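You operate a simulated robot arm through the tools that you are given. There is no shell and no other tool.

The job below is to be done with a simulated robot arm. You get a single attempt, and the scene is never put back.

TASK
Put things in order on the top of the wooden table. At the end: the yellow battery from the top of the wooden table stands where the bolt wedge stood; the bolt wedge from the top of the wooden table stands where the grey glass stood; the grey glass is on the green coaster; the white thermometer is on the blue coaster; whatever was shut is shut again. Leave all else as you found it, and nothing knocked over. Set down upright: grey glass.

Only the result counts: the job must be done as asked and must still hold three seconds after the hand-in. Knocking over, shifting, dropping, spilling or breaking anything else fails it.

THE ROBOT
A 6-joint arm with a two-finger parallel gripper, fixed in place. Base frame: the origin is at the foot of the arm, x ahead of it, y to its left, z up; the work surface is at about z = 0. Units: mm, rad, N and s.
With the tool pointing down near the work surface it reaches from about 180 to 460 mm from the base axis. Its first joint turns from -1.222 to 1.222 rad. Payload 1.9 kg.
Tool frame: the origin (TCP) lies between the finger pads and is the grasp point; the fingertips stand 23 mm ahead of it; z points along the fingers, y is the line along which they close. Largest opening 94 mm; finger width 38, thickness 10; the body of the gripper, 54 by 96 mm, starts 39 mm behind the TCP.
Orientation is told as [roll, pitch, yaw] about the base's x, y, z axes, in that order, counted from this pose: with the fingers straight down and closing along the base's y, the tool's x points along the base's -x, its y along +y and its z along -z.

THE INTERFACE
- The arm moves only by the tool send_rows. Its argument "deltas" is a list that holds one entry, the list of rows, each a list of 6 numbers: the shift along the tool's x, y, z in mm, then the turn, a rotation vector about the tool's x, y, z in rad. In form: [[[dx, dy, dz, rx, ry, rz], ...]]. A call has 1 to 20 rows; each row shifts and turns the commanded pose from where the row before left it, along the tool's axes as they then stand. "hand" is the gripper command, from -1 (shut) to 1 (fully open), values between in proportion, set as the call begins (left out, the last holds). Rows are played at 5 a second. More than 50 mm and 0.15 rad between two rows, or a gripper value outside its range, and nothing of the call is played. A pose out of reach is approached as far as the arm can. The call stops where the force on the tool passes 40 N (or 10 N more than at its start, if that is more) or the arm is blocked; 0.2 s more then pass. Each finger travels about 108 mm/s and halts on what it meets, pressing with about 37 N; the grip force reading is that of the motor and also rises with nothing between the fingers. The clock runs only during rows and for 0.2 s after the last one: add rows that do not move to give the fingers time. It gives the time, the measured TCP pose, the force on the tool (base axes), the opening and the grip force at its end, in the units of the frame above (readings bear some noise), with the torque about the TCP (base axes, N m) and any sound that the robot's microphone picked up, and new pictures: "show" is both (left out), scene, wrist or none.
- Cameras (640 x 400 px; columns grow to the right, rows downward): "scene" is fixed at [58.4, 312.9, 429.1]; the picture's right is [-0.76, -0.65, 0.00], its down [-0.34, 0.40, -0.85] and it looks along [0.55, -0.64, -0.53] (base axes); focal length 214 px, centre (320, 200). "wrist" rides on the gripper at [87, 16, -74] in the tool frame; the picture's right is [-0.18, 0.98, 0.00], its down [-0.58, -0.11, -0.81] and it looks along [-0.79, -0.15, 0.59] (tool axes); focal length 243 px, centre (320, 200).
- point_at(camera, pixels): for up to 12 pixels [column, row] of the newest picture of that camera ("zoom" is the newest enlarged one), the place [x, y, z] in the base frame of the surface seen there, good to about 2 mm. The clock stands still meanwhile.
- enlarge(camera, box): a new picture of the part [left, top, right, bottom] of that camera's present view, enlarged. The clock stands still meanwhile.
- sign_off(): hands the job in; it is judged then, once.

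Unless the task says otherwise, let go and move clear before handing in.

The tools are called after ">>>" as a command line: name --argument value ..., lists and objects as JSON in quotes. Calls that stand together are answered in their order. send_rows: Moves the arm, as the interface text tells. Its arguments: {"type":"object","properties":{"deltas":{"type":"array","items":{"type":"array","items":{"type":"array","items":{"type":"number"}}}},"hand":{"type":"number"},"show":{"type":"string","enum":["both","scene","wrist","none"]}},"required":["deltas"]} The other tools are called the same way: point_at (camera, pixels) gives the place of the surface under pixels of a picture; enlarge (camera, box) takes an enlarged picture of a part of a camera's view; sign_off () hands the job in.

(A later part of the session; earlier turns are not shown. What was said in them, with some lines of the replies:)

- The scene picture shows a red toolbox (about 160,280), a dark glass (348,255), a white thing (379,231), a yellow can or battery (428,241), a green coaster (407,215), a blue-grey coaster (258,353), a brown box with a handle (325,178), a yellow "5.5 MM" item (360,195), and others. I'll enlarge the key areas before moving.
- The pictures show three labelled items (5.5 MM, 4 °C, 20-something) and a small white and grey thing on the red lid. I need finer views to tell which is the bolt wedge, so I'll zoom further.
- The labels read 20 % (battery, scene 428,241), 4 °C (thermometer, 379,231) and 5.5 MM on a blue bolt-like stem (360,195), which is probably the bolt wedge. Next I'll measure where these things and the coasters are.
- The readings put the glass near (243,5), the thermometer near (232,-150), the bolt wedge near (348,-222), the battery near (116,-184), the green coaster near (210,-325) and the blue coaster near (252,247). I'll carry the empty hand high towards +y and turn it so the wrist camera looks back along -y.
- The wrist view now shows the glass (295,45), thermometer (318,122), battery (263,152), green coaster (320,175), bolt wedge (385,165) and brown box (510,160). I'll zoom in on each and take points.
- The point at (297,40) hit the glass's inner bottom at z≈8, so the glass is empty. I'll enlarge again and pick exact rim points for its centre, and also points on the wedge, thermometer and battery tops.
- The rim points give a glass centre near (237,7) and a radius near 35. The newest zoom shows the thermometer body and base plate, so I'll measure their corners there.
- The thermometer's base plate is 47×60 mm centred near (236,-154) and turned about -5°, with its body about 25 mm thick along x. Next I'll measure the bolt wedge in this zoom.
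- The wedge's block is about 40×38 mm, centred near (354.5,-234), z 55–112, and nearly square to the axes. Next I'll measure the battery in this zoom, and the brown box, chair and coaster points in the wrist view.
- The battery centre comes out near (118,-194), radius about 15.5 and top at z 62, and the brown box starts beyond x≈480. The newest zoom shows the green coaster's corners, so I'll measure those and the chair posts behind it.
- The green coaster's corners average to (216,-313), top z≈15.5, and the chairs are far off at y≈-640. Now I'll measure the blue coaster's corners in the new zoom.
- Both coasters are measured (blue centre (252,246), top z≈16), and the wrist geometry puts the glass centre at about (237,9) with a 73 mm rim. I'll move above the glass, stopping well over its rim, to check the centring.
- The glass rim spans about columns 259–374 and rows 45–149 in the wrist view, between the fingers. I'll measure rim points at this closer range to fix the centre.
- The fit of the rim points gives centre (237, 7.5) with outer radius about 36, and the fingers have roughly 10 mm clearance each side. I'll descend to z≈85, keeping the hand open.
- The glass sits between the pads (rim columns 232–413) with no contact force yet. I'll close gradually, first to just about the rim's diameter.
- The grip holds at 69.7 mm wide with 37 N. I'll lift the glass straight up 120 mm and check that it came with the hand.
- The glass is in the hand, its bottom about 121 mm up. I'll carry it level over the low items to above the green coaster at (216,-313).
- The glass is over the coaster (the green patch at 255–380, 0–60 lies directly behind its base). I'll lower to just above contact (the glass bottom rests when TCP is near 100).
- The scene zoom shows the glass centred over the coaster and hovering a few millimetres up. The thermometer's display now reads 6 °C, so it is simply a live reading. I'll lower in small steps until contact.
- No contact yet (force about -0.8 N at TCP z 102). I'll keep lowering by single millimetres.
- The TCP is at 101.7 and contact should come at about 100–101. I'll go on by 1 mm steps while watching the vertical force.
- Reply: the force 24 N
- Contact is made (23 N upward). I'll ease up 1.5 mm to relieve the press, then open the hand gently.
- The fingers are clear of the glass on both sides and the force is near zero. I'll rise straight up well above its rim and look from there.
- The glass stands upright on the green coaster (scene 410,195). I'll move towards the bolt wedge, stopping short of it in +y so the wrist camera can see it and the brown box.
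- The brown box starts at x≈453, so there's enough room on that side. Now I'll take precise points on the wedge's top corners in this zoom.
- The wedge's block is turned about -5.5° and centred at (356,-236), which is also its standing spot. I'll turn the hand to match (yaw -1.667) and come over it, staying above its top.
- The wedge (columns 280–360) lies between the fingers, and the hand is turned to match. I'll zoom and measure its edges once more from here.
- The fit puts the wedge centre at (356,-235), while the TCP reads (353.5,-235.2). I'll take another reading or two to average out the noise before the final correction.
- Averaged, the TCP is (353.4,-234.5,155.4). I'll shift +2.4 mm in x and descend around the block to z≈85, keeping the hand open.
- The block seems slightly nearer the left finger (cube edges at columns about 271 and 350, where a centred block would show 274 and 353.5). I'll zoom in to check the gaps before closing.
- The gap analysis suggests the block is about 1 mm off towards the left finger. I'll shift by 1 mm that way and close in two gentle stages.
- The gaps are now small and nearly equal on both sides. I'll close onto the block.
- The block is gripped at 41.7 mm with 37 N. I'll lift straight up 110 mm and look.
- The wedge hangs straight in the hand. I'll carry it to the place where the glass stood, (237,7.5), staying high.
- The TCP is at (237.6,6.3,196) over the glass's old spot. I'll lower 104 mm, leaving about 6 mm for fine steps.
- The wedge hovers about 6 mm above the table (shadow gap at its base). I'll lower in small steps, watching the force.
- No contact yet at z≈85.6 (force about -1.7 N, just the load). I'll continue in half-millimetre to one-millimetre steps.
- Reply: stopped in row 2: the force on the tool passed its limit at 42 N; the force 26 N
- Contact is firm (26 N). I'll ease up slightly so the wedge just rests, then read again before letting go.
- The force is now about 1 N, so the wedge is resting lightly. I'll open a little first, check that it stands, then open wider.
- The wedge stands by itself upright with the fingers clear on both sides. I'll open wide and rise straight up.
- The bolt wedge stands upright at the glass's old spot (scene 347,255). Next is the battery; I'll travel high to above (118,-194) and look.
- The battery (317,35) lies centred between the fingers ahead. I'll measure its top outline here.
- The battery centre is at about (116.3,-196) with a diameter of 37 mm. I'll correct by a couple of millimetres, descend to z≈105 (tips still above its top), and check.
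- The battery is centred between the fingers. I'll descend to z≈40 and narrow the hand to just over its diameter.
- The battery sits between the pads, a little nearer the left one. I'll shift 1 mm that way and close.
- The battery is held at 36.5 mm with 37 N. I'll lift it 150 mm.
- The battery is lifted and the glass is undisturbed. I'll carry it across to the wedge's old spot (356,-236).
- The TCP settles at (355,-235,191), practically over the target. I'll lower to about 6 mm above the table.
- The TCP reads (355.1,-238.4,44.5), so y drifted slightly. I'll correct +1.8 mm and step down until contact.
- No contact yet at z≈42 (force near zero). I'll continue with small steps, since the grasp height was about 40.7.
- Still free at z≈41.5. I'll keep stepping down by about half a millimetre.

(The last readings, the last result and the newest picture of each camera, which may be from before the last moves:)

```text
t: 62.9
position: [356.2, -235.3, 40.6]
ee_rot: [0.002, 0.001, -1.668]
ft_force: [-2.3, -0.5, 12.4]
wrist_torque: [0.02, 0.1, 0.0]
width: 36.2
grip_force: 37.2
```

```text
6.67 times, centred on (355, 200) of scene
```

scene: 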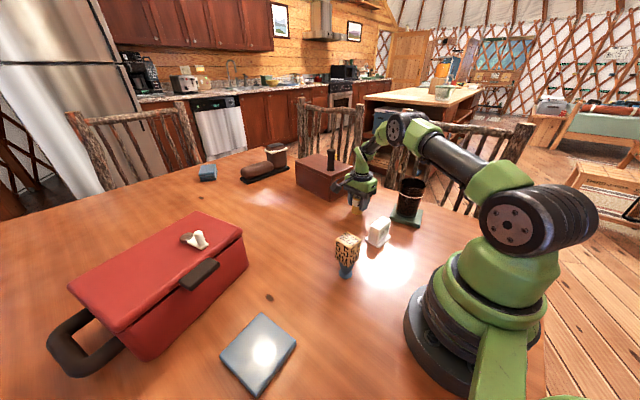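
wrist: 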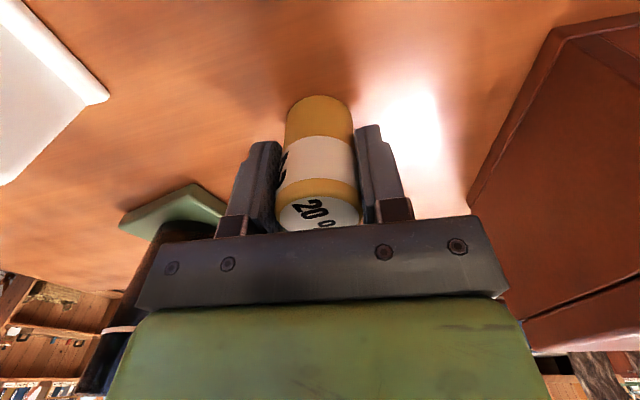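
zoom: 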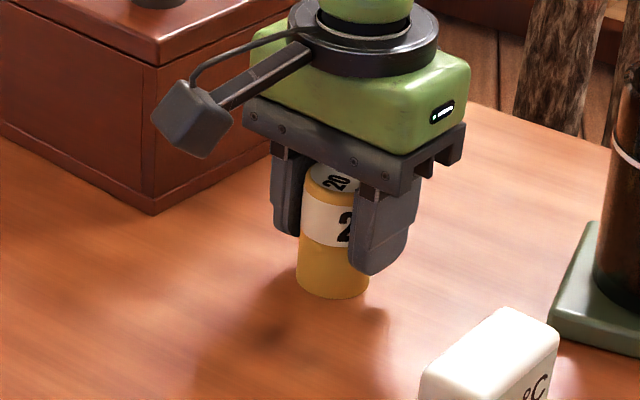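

The battery now touches the table (12 N upward) at (356,-235.3). I'll relieve the press slightly and open gently.

>>> send_rows --deltas '[[[0, 0, -0.5, 0, 0, 0], [0, 0, 0, 0, 0, 0]]]' --show "none"

>>> send_rows --deltas '[[[0, 0, 0, 0, 0, 0], [0, 0, 0, 0, 0, 0]]]' --hand -0.08 --show "none"

>>> send_rows --deltas '[[[0, 0, 0, 0, 0, 0], [0, 0, 0, 0, 0, 0], [0, 0, 0, 0, 0, 0]]]' --hand 0.4 --show "both"

```text
t: 63.5
position: [354.8, -235.0, 41.2]
ee_rot: [0.002, 0.001, -1.666]
ft_force: [1.9, -1.9, 7.0]
wrist_torque: [-0.06, -0.07, -0.01]
width: 36.2
grip_force: 37.2
```

```text
t: 64.1
position: [354.7, -235.0, 40.8]
ee_rot: [0.0, 0.002, -1.668]
ft_force: [-0.4, 0.1, 1.0]
wrist_torque: [0.01, -0.01, 0.01]
width: 43.3
grip_force: 0.0
```

```text
t: 64.9
position: [354.3, -234.9, 41.4]
ee_rot: [0.0, -0.001, -1.669]
ft_force: [0.0, -0.6, 0.5]
wrist_torque: [0.01, -0.01, -0.02]
width: 65.8
grip_force: 0.0
```

scene: 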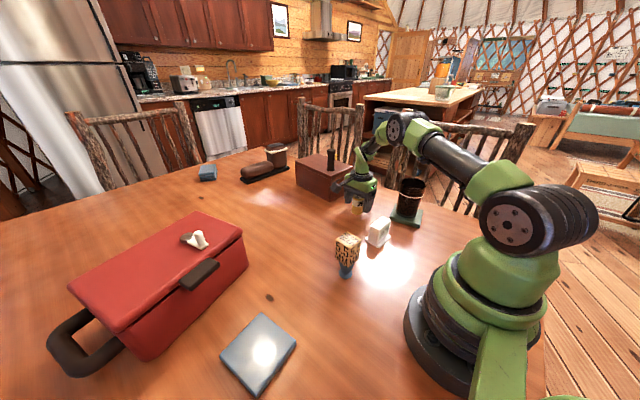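
wrist: 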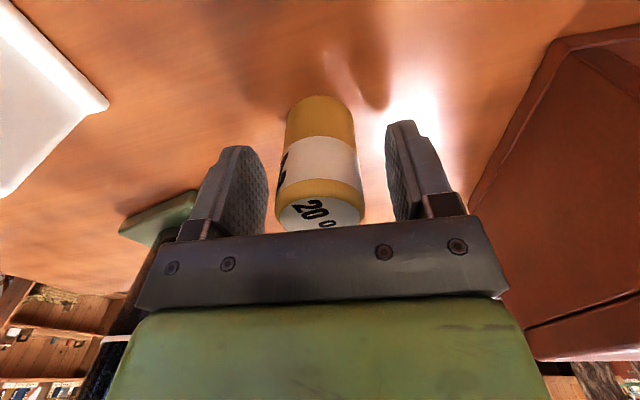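

The battery stands on the wedge's old spot with the fingers clear. I'll rise and then move over the thermometer at (236,-155).

>>> send_rows --deltas '[[[0, 0, -15, 0, 0, 0], [0, 0, -30, 0, 0, 0], [0, 0, -35, 0, 0, 0], [0, 0, -40, 0, 0, 0], [0, 0, -30, 0, 0, 0], [11.4, -21, 0, 0, 0, 0], [11.4, -21, 0, 0, 0, 0], [11.4, -21, 0, 0, 0, 0], [11.4, -21, 0, 0, 0, 0], [11.4, -21, 0, 0, 0, 0], [11.2, -20.9, 0, 0, 0, 0], [0, 0, 0, 0, 0, 0], [0, 0, 0, 0, 0, 0]]]' --hand 0.4 --show "both"

>>> enlarge --camera "wrist" --box '[260, 0, 400, 110]'

```text
t: 67.7
position: [237.3, -155.1, 192.2]
ee_rot: [0.002, -0.001, -1.669]
ft_force: [0.8, 0.7, 0.4]
wrist_torque: [-0.01, -0.03, -0.02]
width: 66.1
grip_force: 0.1
```

scene: 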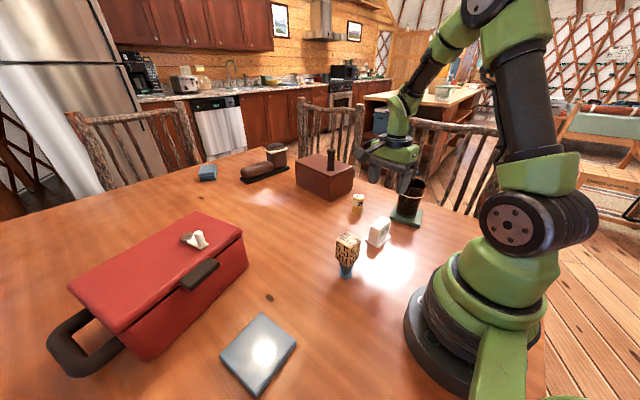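
wrist: 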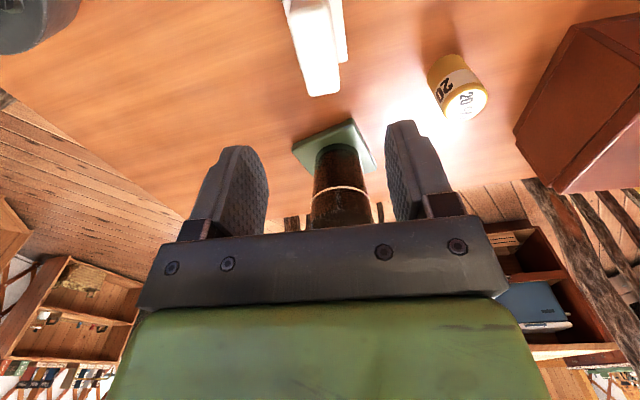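

```text
3.64 times, centred on (330, 55) of wrist
```

zoom: 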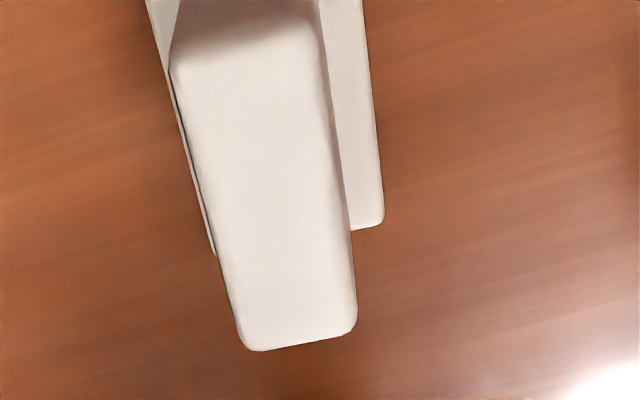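

>>> point_at --camera "zoom" --pixels '[[182, 75], [315, 45], [345, 315], [250, 335], [265, 190], [200, 180], [335, 180], [300, 340], [248, 55], [375, 215], [360, 60], [325, 120]]'

```text
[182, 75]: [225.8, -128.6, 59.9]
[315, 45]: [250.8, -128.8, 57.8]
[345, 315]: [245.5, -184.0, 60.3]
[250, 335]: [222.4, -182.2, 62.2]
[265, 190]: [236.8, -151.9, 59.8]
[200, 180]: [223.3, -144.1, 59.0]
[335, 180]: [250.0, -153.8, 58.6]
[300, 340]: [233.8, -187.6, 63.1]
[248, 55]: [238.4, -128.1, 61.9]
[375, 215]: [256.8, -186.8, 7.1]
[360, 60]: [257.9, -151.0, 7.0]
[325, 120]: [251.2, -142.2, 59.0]
```

The thermometer body's top is centred near (236,-156), about 27 mm thick, turned about -4.6°. I'll fine-adjust and descend first to z≈100 to check.

>>> send_rows --deltas '[[[-1.0, -0.9, 25, 0, 0, -0.015], [0, 0, 35, 0, 0, 0], [0, 0, 30, 0, 0, 0], [0, 0, 0, 0, 0, 0], [0, 0, 0, 0, 0, 0]]]' --hand 0.3 --show "both"

```text
t: 68.9
position: [236.6, -154.9, 99.7]
ee_rot: [-0.001, 0.0, -1.653]
ft_force: [0.3, -0.3, -0.4]
wrist_torque: [0.03, 0.02, 0.0]
width: 61.1
grip_force: 0.1
```

scene: 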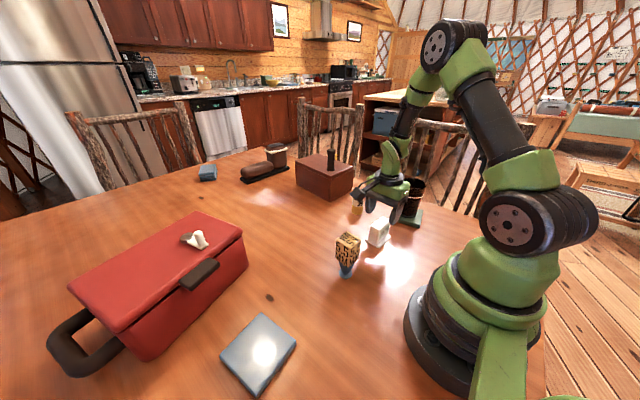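
wrist: 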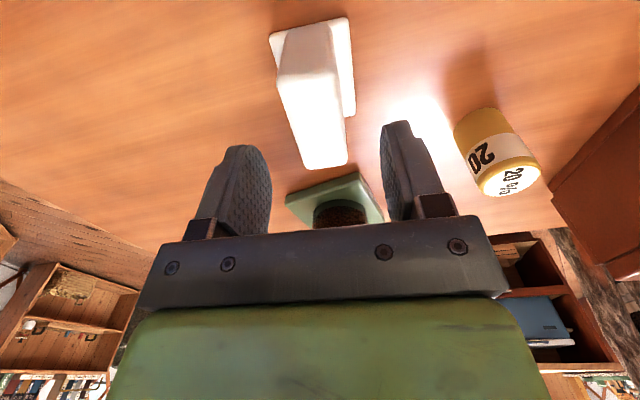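

The thermometer's body lies between the fingers. I'll descend to z≈46 (tips at 23, above the base plate) and narrow the hand for a check.

>>> send_rows --deltas '[[[0, 0, 20, 0, 0, 0], [0, 0, 20, 0, 0, 0], [0, 0, 14, 0, 0, 0], [0, 0, 0, 0, 0, 0]]]' --hand 0.3 --show "none"

>>> send_rows --deltas '[[[0, 0, 0, 0, 0, 0], [0, 0, 0, 0, 0, 0], [0, 0, 0, 0, 0, 0]]]' --hand -0.2 --show "both"

>>> enlarge --camera "wrist" --box '[190, 50, 450, 240]'

```text
t: 69.9
position: [235.5, -154.8, 45.3]
ee_rot: [-0.001, 0.001, -1.652]
ft_force: [0.1, 0.2, 0.3]
wrist_torque: [-0.02, 0.02, -0.02]
width: 61.0
grip_force: 0.0
```

```text
t: 70.7
position: [236.1, -155.5, 45.5]
ee_rot: [0.0, 0.0, -1.652]
ft_force: [-0.5, -0.6, -0.7]
wrist_torque: [-0.02, 0.03, -0.01]
width: 37.8
grip_force: 0.1
```

scene: 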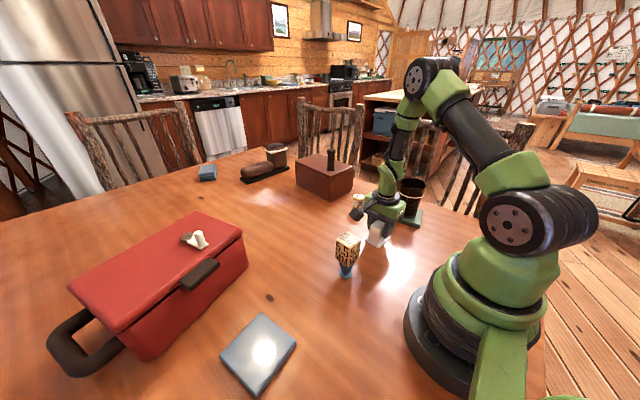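
wrist: 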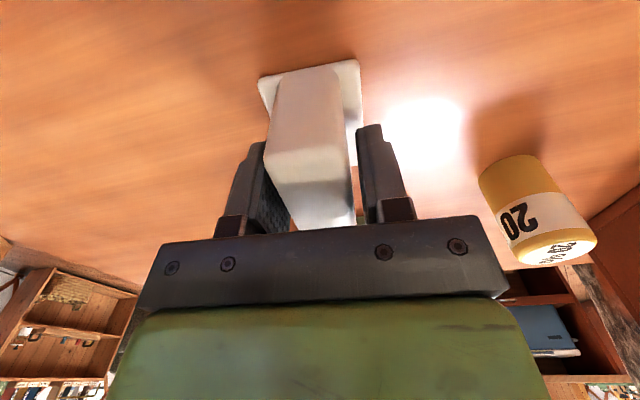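

```text
2.11 times, centred on (320, 145) of wrist
```

zoom: 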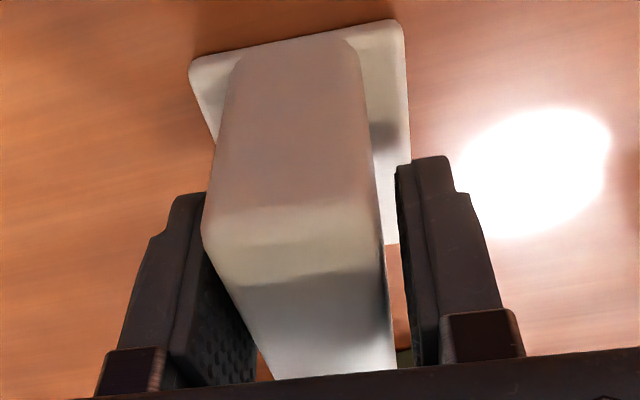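

The body is between the pads with clear gaps on both sides. I'll close onto it.

>>> send_rows --deltas '[[[0, 0, 0, 0, 0, 0], [0, 0, 0, 0, 0, 0], [0, 0, 0, 0, 0, 0]]]' --hand -0.6 --show "both"

```text
t: 71.5
position: [235.6, -154.8, 45.9]
ee_rot: [0.001, 0.0, -1.653]
ft_force: [0.8, 0.5, -0.2]
wrist_torque: [0.0, 0.02, -0.04]
width: 29.6
grip_force: 37.3
```

scene: 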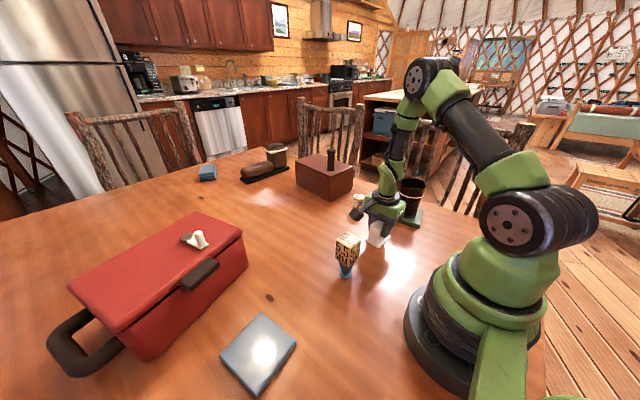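
wrist: 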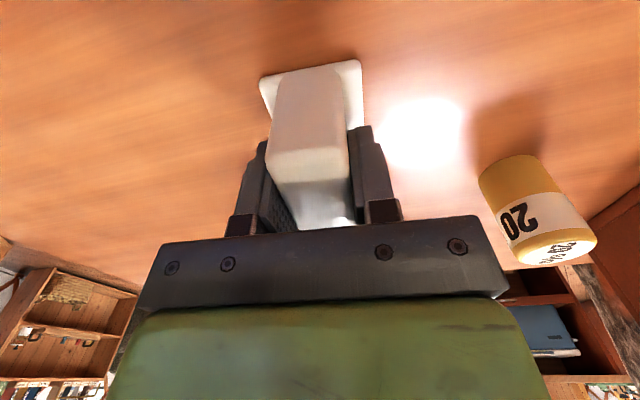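

The thermometer is gripped at 29.6 mm with 37 N. I'll lift it 160 mm straight up.

>>> send_rows --deltas '[[[0, 0, -5, 0, 0, 0], [0, 0, -15, 0, 0, 0], [0, 0, -30, 0, 0, 0], [0, 0, -35, 0, 0, 0], [0, 0, -40, 0, 0, 0], [0, 0, -35, 0, 0, 0], [0, 0, 0, 0, 0, 0], [0, 0, 0, 0, 0, 0]]]' --show "both"

```text
t: 73.3
position: [236.8, -155.8, 207.0]
ee_rot: [0.0, -0.001, -1.653]
ft_force: [-0.3, 0.8, 1.0]
wrist_torque: [0.02, 0.02, -0.01]
width: 29.6
grip_force: 36.4
```

scene: 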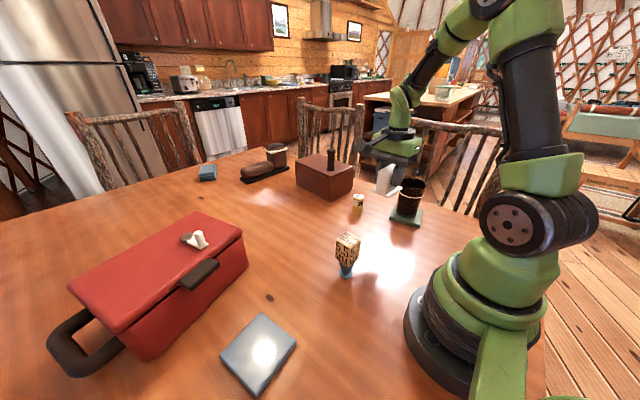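
wrist: 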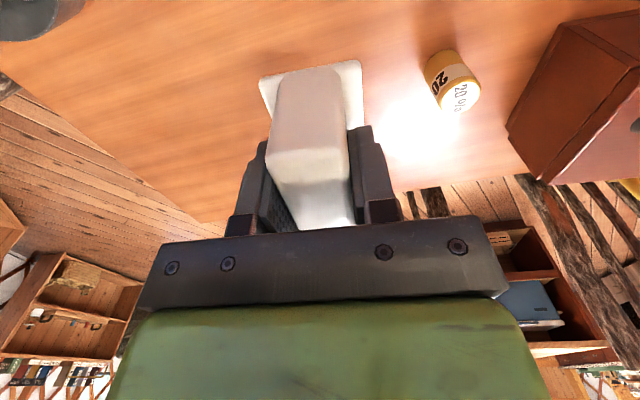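

The thermometer is safely lifted. I'll turn the hand by about 1.74 rad up here, so that it lines up with the blue coaster and stays well inside the joint range.

>>> send_rows --deltas '[[[0, 0, -5, 0, 0, -0.145], [0, 0, -5, 0, 0, -0.145], [0, 0, -5, 0, 0, -0.145], [0, 0, 0, 0, 0, -0.145], [0, 0, 0, 0, 0, -0.145], [0, 0, 0, 0, 0, -0.145], [0, 0, 0, 0, 0, -0.145], [0, 0, 0, 0, 0, -0.145], [0, 0, 0, 0, 0, -0.145], [0, 0, 0, 0, 0, -0.145], [0, 0, 0, 0, 0, -0.145], [0, 0, 0, 0, 0, -0.145], [0, 0, 0, 0, 0, 0], [0, 0, 0, 0, 0, 0]]]' --show "both"

```text
t: 76.3
position: [236.1, -156.1, 221.1]
ee_rot: [0.0, 0.0, 0.091]
ft_force: [0.6, 0.3, -0.8]
wrist_torque: [-0.01, 0.01, -0.01]
width: 29.4
grip_force: 37.2
```

scene: 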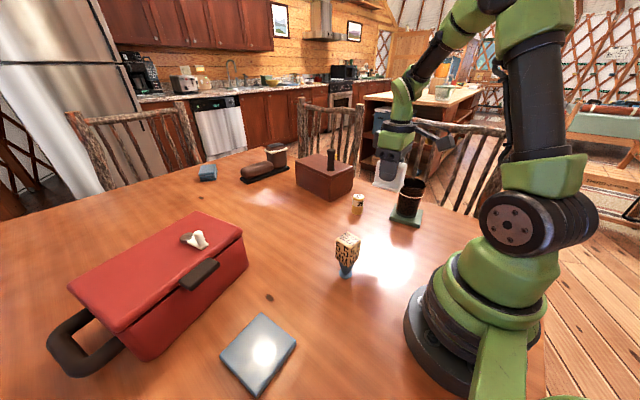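
wrist: 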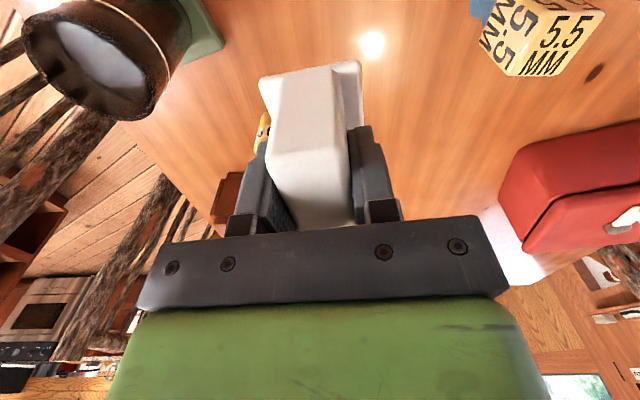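

The hand is turned (yaw 0.091) and the thermometer is held firmly. I'll carry it over to above the blue coaster at (252,246), its bottom staying above z=170.

>>> send_rows --deltas '[[[-1.7, 12.9, 0, 0, 0, 0], [-3.4, 25.8, 0, 0, 0, 0], [-4.2, 32.2, 0, 0, 0, 0], [-4.2, 32.2, 0, 0, 0, 0], [-4.2, 32.2, 0, 0, 0, 0], [-4.2, 32.2, 0, 0, 0, 0], [-4.2, 32.2, 0, 0, 0, 0], [-4.2, 32.2, 0, 0, 0, 0], [-4.2, 32.2, 0, 0, 0, 0], [-4.2, 32.2, 0, 0, 0, 0], [-4.2, 32.2, 0, 0, 0, 0], [-4.2, 32.2, 0, 0, 0, 0], [-3.4, 25.8, 0, 0, 0, 0], [-1.7, 12.9, 0, 0, 0, 0], [0, 0, 0, 0, 0, 0], [0, 0, 0, 0, 0, 0]]]' --show "both"

```text
t: 79.7
position: [253.2, 246.3, 220.6]
ee_rot: [0.001, 0.0, 0.085]
ft_force: [0.6, -0.6, -0.2]
wrist_torque: [0.02, 0.0, 0.0]
width: 29.8
grip_force: 37.2
```

scene: 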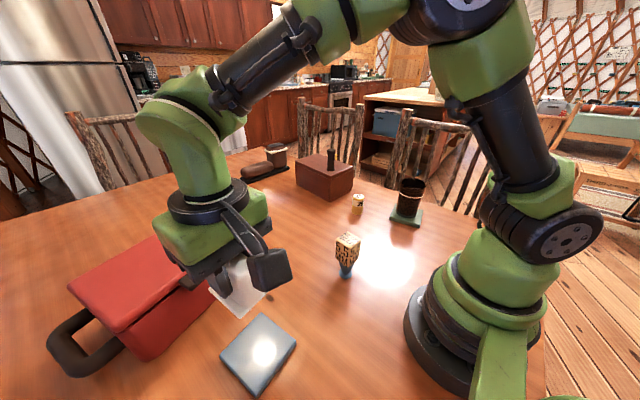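
wrist: 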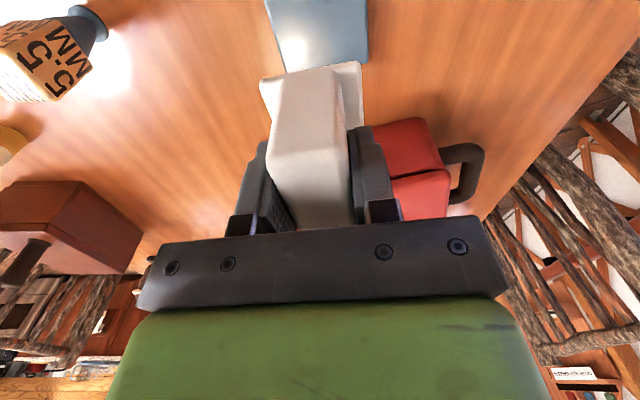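

The coaster (columns 265–368 in the wrist view) lies right ahead below the thermometer. I'll lower to about 7 mm above contact (contact expected near TCP z≈62).

>>> send_rows --deltas '[[[0, 0, 25, 0, 0, 0], [0, 0, 35, 0, 0, 0], [0, 0, 35, 0, 0, 0], [0, 0, 30, 0, 0, 0], [0, 0, 18, 0, 0, 0], [0, 0, 8, 0, 0, 0], [0, 0, 0, 0, 0, 0], [0, 0, 0, 0, 0, 0]]]' --show "both"

>>> enlarge --camera "scene" --box '[190, 260, 320, 400]'

```text
t: 81.5
position: [252.7, 247.7, 70.2]
ee_rot: [0.0, -0.001, 0.087]
ft_force: [-0.2, 0.4, 0.0]
wrist_torque: [-0.02, 0.03, -0.01]
width: 29.6
grip_force: 36.7
```

scene: 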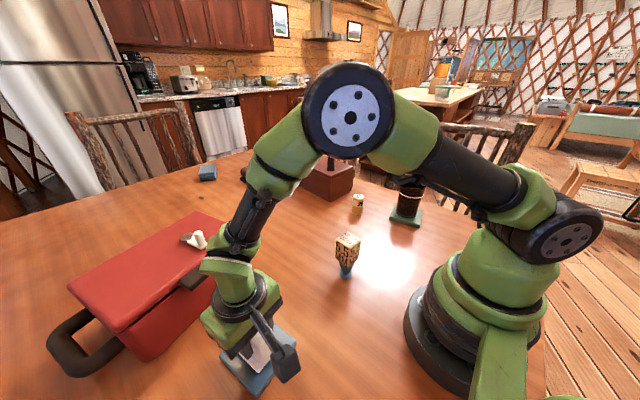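
wrist: 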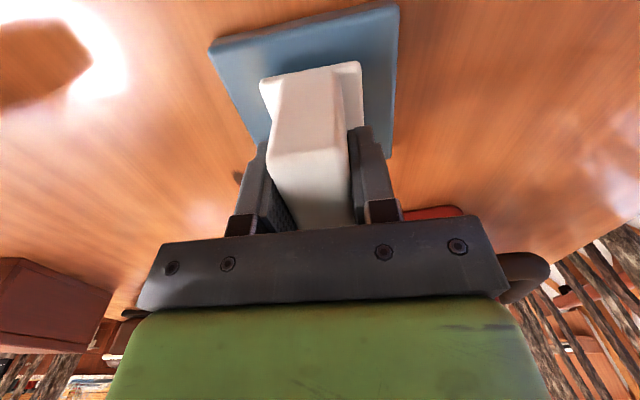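

```text
2.86 times, centred on (255, 330) of scene
```

zoom: 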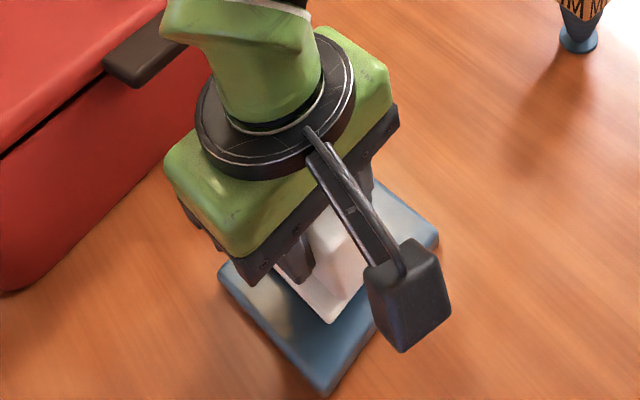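

The base plate is well inside the blue coaster's outline in both views. I'll step down to contact.

>>> send_rows --deltas '[[[0, 0, 2, 0, 0, 0], [0, 0, 2, 0, 0, 0], [0, 0, 1.5, 0, 0, 0], [0, 0, 0, 0, 0, 0]]]' --show "none"

>>> send_rows --deltas '[[[0, 0, 0.8, 0, 0, 0], [0, 0, 0, 0, 0, 0]]]' --show "none"

>>> send_rows --deltas '[[[0, 0, 0.8, 0, 0, 0], [0, 0, 0, 0, 0, 0]]]' --show "none"

>>> send_rows --deltas '[[[0, 0, 0.7, 0, 0, 0], [0, 0, 0, 0, 0, 0]]]' --show "none"

```text
t: 82.5
position: [253.4, 247.5, 64.9]
ee_rot: [0.001, 0.001, 0.089]
ft_force: [0.1, -0.5, -0.7]
wrist_torque: [0.01, 0.01, -0.01]
width: 29.2
grip_force: 36.8
```

```text
t: 83.1
position: [251.9, 246.6, 64.3]
ee_rot: [0.003, 0.0, 0.087]
ft_force: [0.3, 0.8, -1.6]
wrist_torque: [-0.01, -0.01, 0.03]
width: 29.6
grip_force: 37.0
```

```text
t: 83.7
position: [252.6, 247.0, 64.1]
ee_rot: [0.002, 0.001, 0.086]
ft_force: [0.3, -0.7, -0.8]
wrist_torque: [0.0, -0.02, 0.02]
width: 29.6
grip_force: 37.3
```

```text
t: 84.3
position: [253.2, 246.5, 63.0]
ee_rot: [-0.001, -0.001, 0.089]
ft_force: [0.4, -0.5, -0.9]
wrist_torque: [-0.02, -0.02, 0.0]
width: 29.6
grip_force: 36.3
```

No contact yet at z≈63. I'll continue in half-millimetre steps.

>>> send_rows --deltas '[[[0, 0, 0.6, 0, 0, 0], [0, 0, 0, 0, 0, 0]]]' --show "none"

>>> send_rows --deltas '[[[0, 0, 0.6, 0, 0, 0], [0, 0, 0, 0, 0, 0]]]' --show "none"

>>> send_rows --deltas '[[[0, 0, 0.5, 0, 0, 0], [0, 0, 0, 0, 0, 0]]]' --show "none"

```text
t: 84.9
position: [252.6, 246.8, 61.7]
ee_rot: [0.001, 0.002, 0.088]
ft_force: [1.1, 0.3, 0.3]
wrist_torque: [0.01, 0.01, 0.03]
width: 29.4
grip_force: 37.0
```

```text
t: 85.5
position: [251.5, 246.9, 61.4]
ee_rot: [0.002, -0.004, 0.089]
ft_force: [1.3, -1.6, 3.5]
wrist_torque: [-0.09, -0.1, -0.03]
width: 29.6
grip_force: 37.0
```

```text
t: 86.1
position: [253.4, 247.8, 62.0]
ee_rot: [0.003, -0.003, 0.088]
ft_force: [-2.1, 0.3, 18.5]
wrist_torque: [-0.15, 0.19, -0.03]
width: 29.7
grip_force: 36.9
```

The thermometer has touched the coaster (18.5 N at z≈62). I'll relieve the press, then open gently.

>>> send_rows --deltas '[[[0, 0, -0.6, 0, 0, 0], [0, 0, 0, 0, 0, 0]]]' --show "none"

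>>> send_rows --deltas '[[[0, 0, 0, 0, 0, 0], [0, 0, 0, 0, 0, 0]]]' --hand -0.25 --show "none"

>>> send_rows --deltas '[[[0, 0, 0, 0, 0, 0], [0, 0, 0, 0, 0, 0], [0, 0, 0, 0, 0, 0]]]' --hand 0.3 --show "both"

```text
t: 86.7
position: [252.3, 246.5, 61.8]
ee_rot: [0.0, -0.001, 0.087]
ft_force: [0.1, 0.8, 1.5]
wrist_torque: [0.09, -0.11, 0.03]
width: 29.3
grip_force: 37.2
```

```text
t: 87.3
position: [252.1, 245.2, 62.0]
ee_rot: [0.001, 0.0, 0.088]
ft_force: [-0.2, 0.0, -0.7]
wrist_torque: [0.04, 0.01, 0.01]
width: 35.3
grip_force: 0.0
```

```text
t: 88.1
position: [252.4, 245.6, 61.8]
ee_rot: [0.001, 0.0, 0.087]
ft_force: [0.4, 1.2, 0.5]
wrist_torque: [-0.03, -0.02, 0.0]
width: 60.9
grip_force: 0.0
```

scene: 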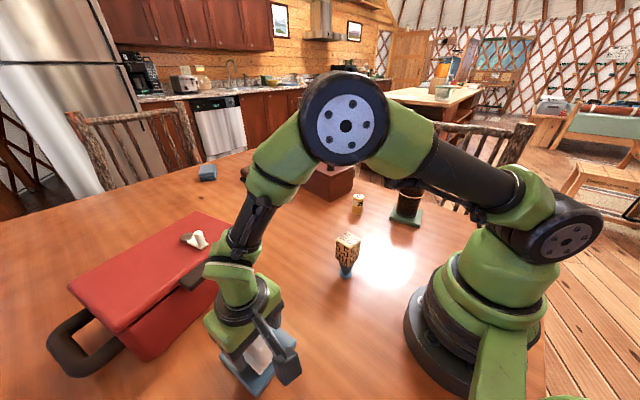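
wrist: 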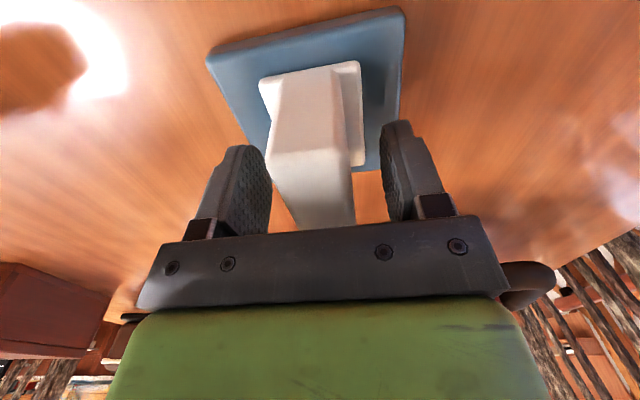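

The thermometer stands on the coaster and the fingers are clear on both sides. I'll rise straight up well clear.

>>> send_rows --deltas '[[[0, 0, -15, 0, 0, 0], [0, 0, -30, 0, 0, 0], [0, 0, -40, 0, 0, 0], [0, 0, -40, 0, 0, 0], [0, 0, -40, 0, 0, 0], [0, 0, -35, 0, 0, 0], [0, 0, 0, 0, 0, 0]]]' --show "both"

```text
t: 89.7
position: [253.6, 246.4, 263.1]
ee_rot: [0.002, -0.001, 0.086]
ft_force: [1.1, 0.6, 0.1]
wrist_torque: [-0.04, 0.02, 0.0]
width: 61.2
grip_force: 0.1
```

scene: 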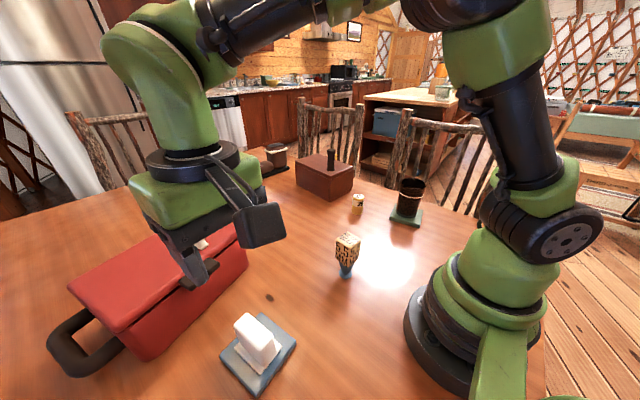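
wrist: 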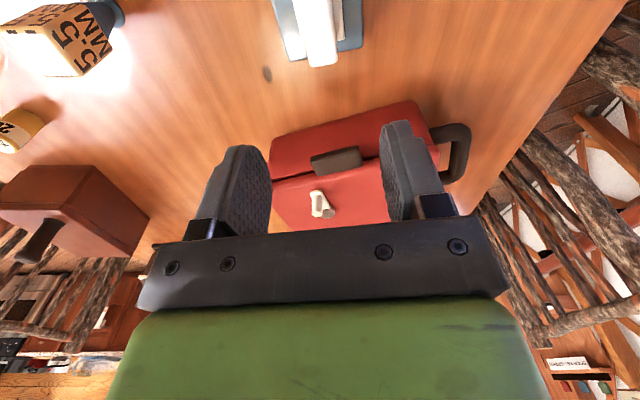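

The thermometer stands on the blue coaster (scene 258,340). I'll raise further and swing the arm back towards its starting side so that the whole table can be checked.

>>> send_rows --deltas '[[[0, 0, -35, 0, 0, 0], [0, 0, -35, 0, 0, 0], [0, -40, 0, 0, 0, 0], [0, -40, 0, 0, 0, 0], [0, -40, 0, 0, 0, 0], [0, -40, 0, 0, 0, 0], [0, -40, 0, 0, 0, 0], [0, -40, 0, 0, 0, 0], [0, -40, 0, 0, 0, 0], [0, -40, 0, 0, 0, 0], [0, -40, 0, 0, 0, 0], [0, -40, 0, 0, 0, 0], [0, -30, 0, 0, 0, 0], [0, 0, 0, 0, 0, 0], [0, 0, 0, 0, 0, 0]]]' --hand 1 --show "both"

>>> enlarge --camera "scene" --box '[300, 140, 460, 290]'

>>> enlarge --camera "scene" --box '[40, 190, 320, 400]'

```text
t: 92.9
position: [288.9, -181.1, 333.6]
ee_rot: [0.0, 0.0, 0.087]
ft_force: [-0.5, -0.4, -0.8]
wrist_torque: [0.01, 0.02, 0.01]
width: 93.7
grip_force: 0.0
```

scene: 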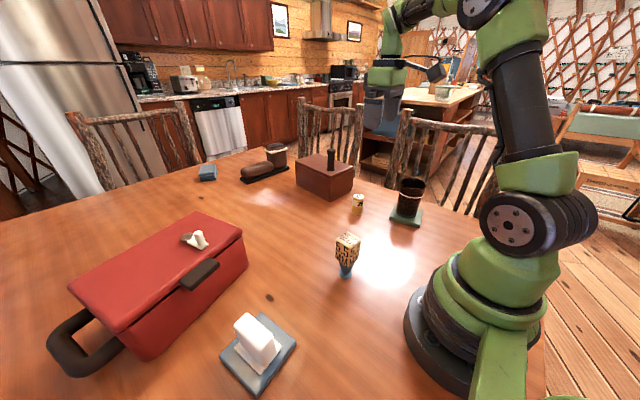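
wrist: 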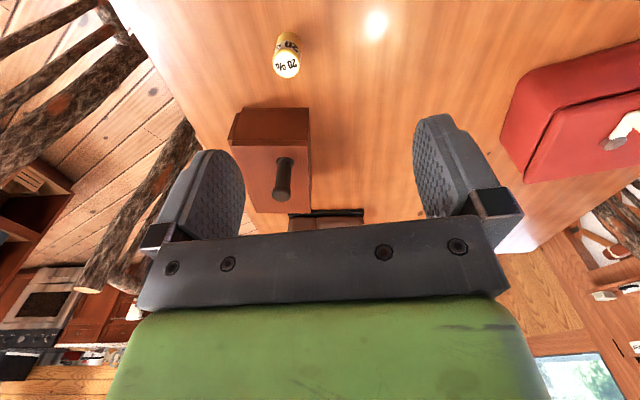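

```text
2.67 times, centred on (380, 215) of scene
```

zoom: 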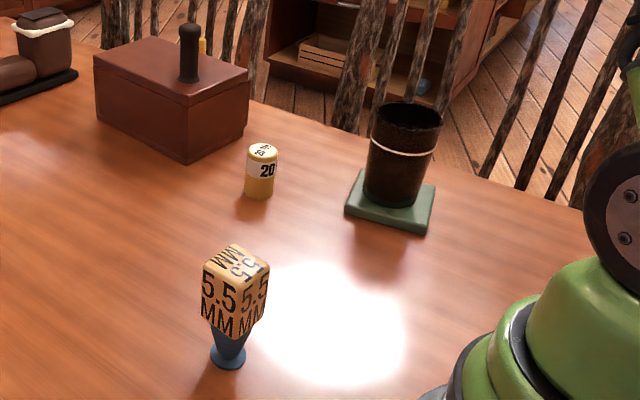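

```text
1.90 times, centred on (180, 295) of scene
```

zoom: 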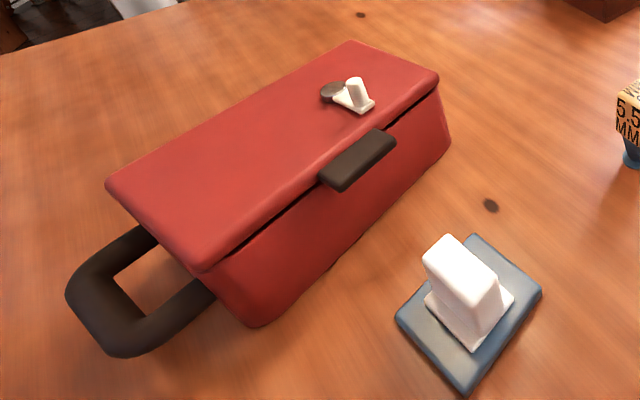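

All four items look in place: battery (scene 358,203), wedge (347,255), glass on green (408,200), thermometer on blue (258,343), and both boxes are shut and unmoved. I'll verify the positions numerically before handing in.

>>> point_at --camera "scene" --pixels '[[358, 196], [357, 212], [348, 238], [345, 276], [411, 182], [405, 214], [250, 330], [258, 360], [200, 238], [325, 175], [332, 155]]'

>>> enlarge --camera "scene" --box '[210, 300, 310, 400]'

>>> enlarge --camera "scene" --box '[380, 165, 440, 235]'

```text
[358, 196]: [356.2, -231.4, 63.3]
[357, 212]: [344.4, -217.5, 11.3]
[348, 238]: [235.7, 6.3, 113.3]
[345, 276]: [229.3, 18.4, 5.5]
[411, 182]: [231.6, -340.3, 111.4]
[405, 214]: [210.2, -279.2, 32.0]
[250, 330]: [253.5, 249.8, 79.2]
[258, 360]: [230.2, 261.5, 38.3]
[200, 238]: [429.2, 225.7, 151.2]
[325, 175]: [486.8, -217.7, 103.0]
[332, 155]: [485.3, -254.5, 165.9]
```

```text
4.00 times, centred on (260, 350) of scene
```

zoom: 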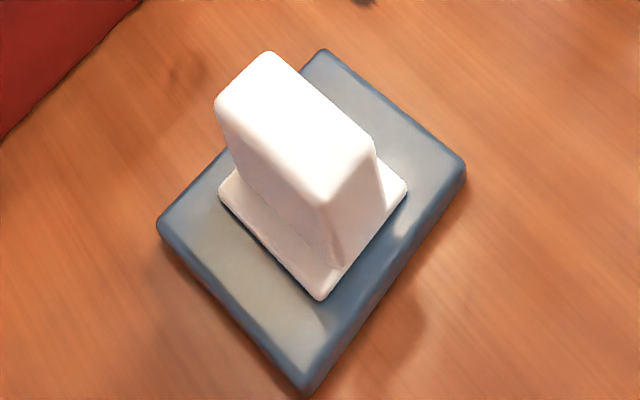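

```text
5.71 times, centred on (410, 200) of scene
```

zoom: 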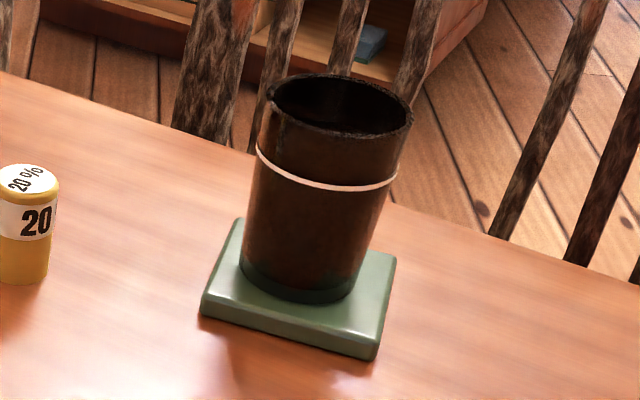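

The readings agree: battery at about (356,-233), wedge at about (236,6.5), the glass upright on the green coaster, and the thermometer wholly on the blue coaster. The box points read within about 3 mm of the start, near the measuring error. The hand is clear and open, so I'll hand the job in.

>>> sign_off

```text
The job is handed in.
```

I've handed the job in, and the last pictures and position readings showed every item where it should be:

- **Grey glass:** it stands upright on the green coaster.
- **Bolt wedge:** it stands upright where the glass stood, within about 2 mm. I took the bolt wedge to be the piece marked "5.5 MM" on the blue stem, as nothing else within reach fitted the name.
- **Yellow battery:** it stands where the bolt wedge stood, within about 3 mm.
- **White thermometer:** it stands on the blue coaster with its base fully inside the edges. It is turned about a quarter turn from how it first stood.
- **Everything else:** I never opened or touched the red toolbox or the brown box, and both are still shut. Nothing was knocked over.

The thermometer's display rose from 4 °C to 8 °C while I worked, before I had touched it. The hand is open and clear of the table.
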